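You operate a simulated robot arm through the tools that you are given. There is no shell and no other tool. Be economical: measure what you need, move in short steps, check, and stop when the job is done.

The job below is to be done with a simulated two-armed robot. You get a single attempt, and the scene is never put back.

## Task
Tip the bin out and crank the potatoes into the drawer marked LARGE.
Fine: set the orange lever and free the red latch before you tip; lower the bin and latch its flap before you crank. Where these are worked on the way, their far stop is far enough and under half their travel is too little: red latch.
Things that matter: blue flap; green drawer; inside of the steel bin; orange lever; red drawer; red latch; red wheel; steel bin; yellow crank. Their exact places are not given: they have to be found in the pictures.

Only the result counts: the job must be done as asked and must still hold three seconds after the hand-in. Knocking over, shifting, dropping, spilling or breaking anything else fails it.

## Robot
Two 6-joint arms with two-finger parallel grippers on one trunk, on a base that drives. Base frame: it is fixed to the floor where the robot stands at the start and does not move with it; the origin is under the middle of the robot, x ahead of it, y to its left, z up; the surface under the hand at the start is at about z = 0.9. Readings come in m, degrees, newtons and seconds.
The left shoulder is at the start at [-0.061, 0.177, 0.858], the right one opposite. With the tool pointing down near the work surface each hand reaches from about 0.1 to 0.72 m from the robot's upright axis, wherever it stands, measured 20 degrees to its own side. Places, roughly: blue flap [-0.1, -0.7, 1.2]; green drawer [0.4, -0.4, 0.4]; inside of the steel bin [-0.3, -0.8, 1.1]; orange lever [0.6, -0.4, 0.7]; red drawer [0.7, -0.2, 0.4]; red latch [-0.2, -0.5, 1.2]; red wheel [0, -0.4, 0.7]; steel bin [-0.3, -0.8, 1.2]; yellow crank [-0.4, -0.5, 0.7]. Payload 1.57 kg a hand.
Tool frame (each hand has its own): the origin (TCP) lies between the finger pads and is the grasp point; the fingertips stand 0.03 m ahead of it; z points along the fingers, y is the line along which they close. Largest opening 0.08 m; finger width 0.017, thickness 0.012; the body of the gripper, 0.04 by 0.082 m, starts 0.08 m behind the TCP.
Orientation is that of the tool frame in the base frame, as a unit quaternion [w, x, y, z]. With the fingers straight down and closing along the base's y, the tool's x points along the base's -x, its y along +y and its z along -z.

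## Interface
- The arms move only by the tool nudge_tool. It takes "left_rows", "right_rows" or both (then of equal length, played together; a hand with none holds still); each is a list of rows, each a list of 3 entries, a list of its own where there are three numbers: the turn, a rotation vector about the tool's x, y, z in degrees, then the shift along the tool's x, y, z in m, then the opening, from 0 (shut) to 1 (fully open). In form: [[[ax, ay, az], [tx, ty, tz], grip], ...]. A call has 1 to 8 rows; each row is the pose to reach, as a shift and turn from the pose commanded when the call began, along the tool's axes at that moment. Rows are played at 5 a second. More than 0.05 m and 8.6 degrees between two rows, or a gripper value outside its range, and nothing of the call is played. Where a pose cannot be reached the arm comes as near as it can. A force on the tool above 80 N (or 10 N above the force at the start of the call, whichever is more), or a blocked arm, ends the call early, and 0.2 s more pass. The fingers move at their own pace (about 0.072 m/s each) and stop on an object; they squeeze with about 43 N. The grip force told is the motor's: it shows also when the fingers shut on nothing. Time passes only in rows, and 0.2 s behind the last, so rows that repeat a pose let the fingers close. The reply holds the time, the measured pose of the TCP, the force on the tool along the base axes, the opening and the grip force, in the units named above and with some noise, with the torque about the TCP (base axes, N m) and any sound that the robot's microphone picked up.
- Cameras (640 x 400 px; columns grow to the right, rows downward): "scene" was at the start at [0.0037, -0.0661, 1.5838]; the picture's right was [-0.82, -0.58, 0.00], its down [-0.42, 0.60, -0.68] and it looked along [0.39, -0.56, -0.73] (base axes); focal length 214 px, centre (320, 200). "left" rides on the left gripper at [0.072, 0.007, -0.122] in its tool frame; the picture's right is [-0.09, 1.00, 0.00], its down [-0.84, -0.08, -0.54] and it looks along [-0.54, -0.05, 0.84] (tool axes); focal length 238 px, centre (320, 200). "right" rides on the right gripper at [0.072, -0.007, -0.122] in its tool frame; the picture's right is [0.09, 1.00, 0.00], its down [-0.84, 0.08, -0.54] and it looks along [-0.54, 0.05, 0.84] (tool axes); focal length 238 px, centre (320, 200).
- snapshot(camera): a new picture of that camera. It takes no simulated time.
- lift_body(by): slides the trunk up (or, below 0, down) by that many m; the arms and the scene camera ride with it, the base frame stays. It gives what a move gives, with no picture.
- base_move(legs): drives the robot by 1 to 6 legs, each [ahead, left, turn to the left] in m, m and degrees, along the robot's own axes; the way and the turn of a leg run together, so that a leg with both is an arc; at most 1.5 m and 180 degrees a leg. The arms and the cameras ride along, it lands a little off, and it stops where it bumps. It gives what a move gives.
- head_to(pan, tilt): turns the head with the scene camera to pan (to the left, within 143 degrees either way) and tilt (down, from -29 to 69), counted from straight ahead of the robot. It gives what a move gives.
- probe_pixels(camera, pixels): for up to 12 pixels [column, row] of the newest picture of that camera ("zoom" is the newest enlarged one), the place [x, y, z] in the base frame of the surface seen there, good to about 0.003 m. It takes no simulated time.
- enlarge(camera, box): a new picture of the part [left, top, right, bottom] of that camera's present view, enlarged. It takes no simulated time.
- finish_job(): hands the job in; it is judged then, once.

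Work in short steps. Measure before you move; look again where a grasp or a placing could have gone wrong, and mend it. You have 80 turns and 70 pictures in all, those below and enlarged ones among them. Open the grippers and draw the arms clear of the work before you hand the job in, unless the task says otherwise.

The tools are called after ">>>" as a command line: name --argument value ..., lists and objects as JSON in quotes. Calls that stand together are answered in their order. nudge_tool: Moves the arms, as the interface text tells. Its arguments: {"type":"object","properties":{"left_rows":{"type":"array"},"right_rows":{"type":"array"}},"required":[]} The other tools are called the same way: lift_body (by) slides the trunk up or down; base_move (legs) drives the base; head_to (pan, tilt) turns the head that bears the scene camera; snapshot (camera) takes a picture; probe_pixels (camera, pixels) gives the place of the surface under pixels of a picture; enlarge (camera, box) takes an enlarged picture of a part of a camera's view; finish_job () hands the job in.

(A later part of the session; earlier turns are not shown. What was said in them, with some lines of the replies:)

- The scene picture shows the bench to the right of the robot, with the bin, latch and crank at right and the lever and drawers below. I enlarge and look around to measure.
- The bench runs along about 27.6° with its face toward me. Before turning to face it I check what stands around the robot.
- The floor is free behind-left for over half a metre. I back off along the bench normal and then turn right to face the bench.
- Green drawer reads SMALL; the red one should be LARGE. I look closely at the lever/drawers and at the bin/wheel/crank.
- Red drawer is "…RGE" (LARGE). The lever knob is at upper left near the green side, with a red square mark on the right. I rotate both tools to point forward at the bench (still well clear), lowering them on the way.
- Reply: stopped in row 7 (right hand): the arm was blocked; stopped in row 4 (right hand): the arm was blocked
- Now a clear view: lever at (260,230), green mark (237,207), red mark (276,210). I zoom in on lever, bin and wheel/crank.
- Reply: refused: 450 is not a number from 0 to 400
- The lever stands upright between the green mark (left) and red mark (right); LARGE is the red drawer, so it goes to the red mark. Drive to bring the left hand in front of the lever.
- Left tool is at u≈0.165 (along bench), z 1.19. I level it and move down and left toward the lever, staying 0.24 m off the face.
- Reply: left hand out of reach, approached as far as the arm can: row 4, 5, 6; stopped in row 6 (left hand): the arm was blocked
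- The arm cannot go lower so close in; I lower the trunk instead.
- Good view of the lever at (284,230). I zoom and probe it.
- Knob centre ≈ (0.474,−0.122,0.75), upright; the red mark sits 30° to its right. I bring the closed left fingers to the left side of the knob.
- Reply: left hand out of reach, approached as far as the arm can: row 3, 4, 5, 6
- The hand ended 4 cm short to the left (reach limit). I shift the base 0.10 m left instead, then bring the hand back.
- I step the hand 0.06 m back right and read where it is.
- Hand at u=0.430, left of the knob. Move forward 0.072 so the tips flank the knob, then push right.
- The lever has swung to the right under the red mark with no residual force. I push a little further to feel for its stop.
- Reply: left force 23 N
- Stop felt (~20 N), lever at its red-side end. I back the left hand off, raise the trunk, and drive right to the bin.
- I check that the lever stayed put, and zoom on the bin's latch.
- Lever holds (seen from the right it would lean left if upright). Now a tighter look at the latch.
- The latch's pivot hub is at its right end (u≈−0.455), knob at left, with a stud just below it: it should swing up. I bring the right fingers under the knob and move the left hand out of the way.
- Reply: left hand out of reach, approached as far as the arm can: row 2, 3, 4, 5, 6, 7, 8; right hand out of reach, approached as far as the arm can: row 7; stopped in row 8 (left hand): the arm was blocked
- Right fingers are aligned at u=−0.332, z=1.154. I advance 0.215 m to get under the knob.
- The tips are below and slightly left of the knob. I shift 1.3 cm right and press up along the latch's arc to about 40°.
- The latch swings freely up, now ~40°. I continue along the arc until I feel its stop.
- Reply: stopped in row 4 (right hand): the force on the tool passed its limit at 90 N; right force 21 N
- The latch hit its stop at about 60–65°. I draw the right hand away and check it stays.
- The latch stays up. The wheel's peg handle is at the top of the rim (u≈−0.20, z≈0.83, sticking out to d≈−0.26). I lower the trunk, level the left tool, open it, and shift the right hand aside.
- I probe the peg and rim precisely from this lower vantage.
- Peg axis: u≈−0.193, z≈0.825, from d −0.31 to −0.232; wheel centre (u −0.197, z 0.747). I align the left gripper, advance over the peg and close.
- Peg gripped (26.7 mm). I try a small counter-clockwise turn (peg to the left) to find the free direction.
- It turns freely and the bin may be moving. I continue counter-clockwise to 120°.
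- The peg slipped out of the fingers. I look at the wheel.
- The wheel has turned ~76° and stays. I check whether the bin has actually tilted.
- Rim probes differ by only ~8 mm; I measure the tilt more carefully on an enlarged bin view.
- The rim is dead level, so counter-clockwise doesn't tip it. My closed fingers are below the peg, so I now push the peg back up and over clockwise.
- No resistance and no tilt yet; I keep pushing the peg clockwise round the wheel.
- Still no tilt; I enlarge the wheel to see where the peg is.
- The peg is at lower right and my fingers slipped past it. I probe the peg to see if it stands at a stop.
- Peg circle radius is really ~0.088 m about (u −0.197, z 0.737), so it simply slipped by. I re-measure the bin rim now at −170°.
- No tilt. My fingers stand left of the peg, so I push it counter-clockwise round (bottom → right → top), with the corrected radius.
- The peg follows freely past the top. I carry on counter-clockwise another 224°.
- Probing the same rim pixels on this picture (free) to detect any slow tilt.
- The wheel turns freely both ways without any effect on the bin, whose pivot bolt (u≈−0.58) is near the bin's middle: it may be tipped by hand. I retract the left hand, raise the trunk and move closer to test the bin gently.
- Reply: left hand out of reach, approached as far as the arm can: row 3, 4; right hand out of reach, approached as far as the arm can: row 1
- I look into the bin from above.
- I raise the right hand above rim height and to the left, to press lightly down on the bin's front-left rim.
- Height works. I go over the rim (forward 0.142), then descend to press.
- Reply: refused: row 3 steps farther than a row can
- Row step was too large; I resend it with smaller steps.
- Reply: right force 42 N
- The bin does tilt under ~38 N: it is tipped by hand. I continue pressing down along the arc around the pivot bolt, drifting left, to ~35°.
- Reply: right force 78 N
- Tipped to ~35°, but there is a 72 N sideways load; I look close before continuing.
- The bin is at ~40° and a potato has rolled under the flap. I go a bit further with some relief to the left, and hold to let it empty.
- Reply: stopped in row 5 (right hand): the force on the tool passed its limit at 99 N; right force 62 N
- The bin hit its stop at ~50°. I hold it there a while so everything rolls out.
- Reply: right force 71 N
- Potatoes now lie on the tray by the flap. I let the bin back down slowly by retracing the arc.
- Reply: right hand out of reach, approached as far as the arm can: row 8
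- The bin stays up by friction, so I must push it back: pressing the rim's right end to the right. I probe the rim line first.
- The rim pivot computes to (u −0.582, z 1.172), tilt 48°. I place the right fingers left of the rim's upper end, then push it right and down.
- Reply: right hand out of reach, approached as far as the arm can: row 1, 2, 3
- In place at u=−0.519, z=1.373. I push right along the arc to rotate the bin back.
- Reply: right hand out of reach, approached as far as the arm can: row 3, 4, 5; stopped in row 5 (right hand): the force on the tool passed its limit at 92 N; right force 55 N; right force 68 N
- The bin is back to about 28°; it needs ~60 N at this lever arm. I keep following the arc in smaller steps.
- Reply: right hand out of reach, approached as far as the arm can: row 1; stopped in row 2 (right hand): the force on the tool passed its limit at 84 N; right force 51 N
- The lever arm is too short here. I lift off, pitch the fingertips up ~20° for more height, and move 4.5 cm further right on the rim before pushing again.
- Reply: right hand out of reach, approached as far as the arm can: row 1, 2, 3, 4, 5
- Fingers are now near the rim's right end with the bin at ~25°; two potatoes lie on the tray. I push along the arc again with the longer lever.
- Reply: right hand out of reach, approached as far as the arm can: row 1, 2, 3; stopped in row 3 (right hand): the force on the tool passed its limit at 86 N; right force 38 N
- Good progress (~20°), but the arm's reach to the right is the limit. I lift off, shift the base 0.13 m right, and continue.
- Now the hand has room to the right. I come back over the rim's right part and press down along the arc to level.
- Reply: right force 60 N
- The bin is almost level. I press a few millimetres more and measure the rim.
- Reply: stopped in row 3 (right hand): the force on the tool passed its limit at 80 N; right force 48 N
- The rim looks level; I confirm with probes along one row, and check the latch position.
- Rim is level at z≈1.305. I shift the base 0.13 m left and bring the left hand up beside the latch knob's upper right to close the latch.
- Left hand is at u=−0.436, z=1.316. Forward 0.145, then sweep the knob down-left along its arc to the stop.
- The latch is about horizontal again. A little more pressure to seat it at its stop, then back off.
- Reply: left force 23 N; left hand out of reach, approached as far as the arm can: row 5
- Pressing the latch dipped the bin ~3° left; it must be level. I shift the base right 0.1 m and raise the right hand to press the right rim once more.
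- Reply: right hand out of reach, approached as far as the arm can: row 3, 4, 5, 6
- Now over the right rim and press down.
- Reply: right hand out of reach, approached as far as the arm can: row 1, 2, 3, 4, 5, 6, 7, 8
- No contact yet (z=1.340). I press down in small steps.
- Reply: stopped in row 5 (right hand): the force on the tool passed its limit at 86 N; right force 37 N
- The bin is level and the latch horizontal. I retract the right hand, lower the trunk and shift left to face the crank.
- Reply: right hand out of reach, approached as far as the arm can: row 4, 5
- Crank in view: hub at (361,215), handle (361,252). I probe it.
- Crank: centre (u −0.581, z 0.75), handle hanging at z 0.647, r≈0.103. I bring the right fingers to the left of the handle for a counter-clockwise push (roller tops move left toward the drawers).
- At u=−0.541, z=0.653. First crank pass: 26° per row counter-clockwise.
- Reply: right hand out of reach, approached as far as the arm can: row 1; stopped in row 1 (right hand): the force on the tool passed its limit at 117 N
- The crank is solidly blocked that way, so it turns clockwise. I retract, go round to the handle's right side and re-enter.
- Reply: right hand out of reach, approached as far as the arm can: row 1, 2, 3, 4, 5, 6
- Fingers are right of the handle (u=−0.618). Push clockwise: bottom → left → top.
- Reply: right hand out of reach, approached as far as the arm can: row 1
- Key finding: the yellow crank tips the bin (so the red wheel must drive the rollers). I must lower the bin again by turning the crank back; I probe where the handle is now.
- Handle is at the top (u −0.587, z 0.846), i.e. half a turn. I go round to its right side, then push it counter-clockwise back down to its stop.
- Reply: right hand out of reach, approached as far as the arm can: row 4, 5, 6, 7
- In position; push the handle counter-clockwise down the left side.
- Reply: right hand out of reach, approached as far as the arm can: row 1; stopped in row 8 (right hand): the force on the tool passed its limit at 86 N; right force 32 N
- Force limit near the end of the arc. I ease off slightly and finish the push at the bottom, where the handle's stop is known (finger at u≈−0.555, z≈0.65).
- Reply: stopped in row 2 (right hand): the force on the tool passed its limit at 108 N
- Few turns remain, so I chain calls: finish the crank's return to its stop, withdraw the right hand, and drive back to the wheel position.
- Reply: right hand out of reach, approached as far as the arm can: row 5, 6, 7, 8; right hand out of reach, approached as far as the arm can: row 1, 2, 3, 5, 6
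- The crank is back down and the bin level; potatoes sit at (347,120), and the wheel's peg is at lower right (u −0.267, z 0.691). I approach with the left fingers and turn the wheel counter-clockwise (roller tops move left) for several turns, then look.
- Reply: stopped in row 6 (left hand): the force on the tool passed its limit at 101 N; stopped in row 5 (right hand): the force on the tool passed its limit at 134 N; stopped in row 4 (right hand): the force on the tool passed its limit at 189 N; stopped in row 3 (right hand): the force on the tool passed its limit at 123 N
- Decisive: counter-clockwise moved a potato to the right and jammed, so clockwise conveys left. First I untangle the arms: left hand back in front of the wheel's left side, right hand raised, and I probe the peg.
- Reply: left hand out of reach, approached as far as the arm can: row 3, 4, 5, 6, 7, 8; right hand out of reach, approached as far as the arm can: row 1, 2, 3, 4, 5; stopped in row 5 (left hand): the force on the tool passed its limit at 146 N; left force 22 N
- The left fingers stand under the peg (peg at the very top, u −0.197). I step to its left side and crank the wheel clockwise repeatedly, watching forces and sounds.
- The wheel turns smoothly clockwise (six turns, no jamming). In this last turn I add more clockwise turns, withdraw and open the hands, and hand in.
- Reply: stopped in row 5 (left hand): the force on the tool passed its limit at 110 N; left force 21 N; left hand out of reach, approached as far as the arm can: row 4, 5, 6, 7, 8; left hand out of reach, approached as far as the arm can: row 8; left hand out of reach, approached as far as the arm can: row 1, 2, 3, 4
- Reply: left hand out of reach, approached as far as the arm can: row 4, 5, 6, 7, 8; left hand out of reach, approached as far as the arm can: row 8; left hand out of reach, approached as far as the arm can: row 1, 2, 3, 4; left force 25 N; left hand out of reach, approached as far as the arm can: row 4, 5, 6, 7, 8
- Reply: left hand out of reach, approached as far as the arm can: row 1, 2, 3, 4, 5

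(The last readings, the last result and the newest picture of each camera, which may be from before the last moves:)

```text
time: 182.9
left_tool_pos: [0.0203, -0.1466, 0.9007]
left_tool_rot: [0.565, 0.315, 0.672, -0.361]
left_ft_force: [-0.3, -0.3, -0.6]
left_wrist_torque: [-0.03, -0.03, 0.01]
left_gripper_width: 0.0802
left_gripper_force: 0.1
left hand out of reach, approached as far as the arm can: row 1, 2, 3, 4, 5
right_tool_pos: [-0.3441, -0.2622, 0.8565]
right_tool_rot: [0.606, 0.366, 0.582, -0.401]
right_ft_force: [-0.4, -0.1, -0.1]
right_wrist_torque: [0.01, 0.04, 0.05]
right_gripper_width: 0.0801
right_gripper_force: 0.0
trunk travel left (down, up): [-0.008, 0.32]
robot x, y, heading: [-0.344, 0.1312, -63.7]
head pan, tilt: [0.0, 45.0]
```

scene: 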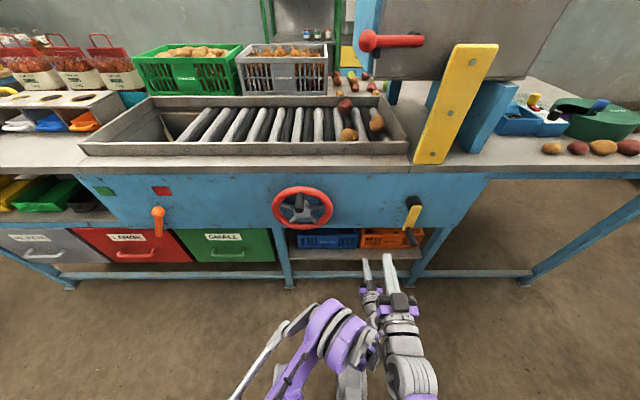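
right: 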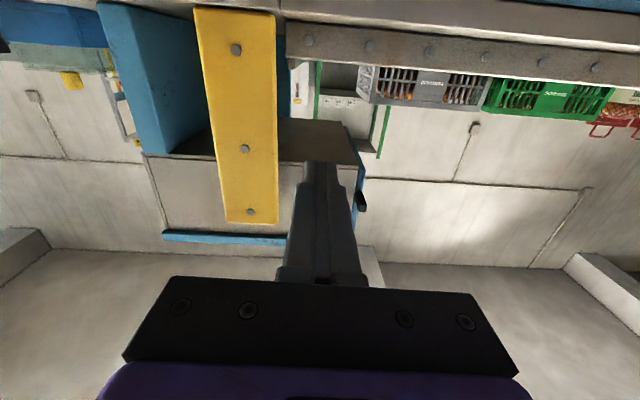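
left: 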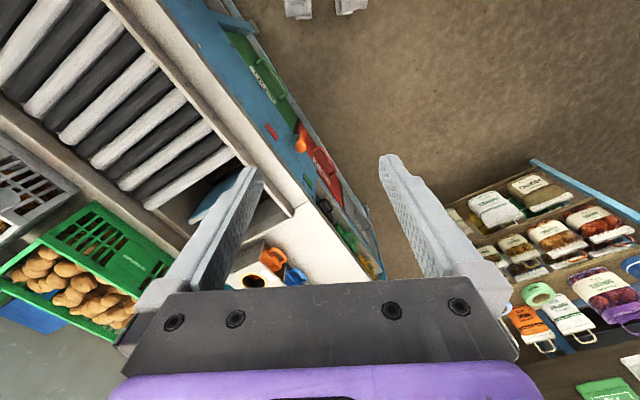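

>>> base_move --legs '[[-0.12, 0, 0]]'

>>> finish_job

```text
time: 184.1
left_tool_pos: [-0.0347, -0.0383, 0.9019]
left_tool_rot: [0.566, 0.316, 0.67, -0.362]
left_ft_force: [-0.3, -0.1, -0.3]
left_wrist_torque: [-0.01, -0.02, 0.03]
left_gripper_width: 0.0798
left_gripper_force: 0.0
right_tool_pos: [-0.3984, -0.1539, 0.857]
right_tool_rot: [0.606, 0.366, 0.582, -0.401]
right_ft_force: [-0.3, -0.1, 0.5]
right_wrist_torque: [0.02, 0.0, 0.01]
right_gripper_width: 0.0803
right_gripper_force: 0.1
trunk travel left (down, up): [-0.008, 0.32]
robot x, y, heading: [-0.398, 0.2418, -63.6]
head pan, tilt: [0.0, 45.0]
```

```text
The job is handed in.
```

I handed the job in without seeing whether the potatoes reached the LARGE drawer. The pictures had run out before the last round of cranking.

- **Lever:** the orange lever is at its stop on the red-mark side. I took that as LARGE because the LARGE drawer is red; I didn't confirm it.
- **Tipping:** I freed the red latch to its stop and tipped the bin. At least three potatoes came out onto the rollers. I never saw the bottom of the bin, so I can't say for certain it emptied.
- **Bin and flap:** I lowered the bin and closed the latch. Turning the yellow crank then tipped the bin a second time, because the crank works the bin and not the rollers. I turned it back, and the last picture shows the bin level, the latch closed and the crank down.
- **Conveying:** the red wheel drives the rollers. My first turns went counter-clockwise, which sent a potato to the right and jammed, so I switched to clockwise.
- **Where it ended:** about eight turns clockwise went smoothly, then the wheel blocked at about 110 N. After that the left hand missed the wheel handle on most of the remaining strokes. That block could be the wheel's end stop or another jam.

Both hands are open and drawn back from the work.
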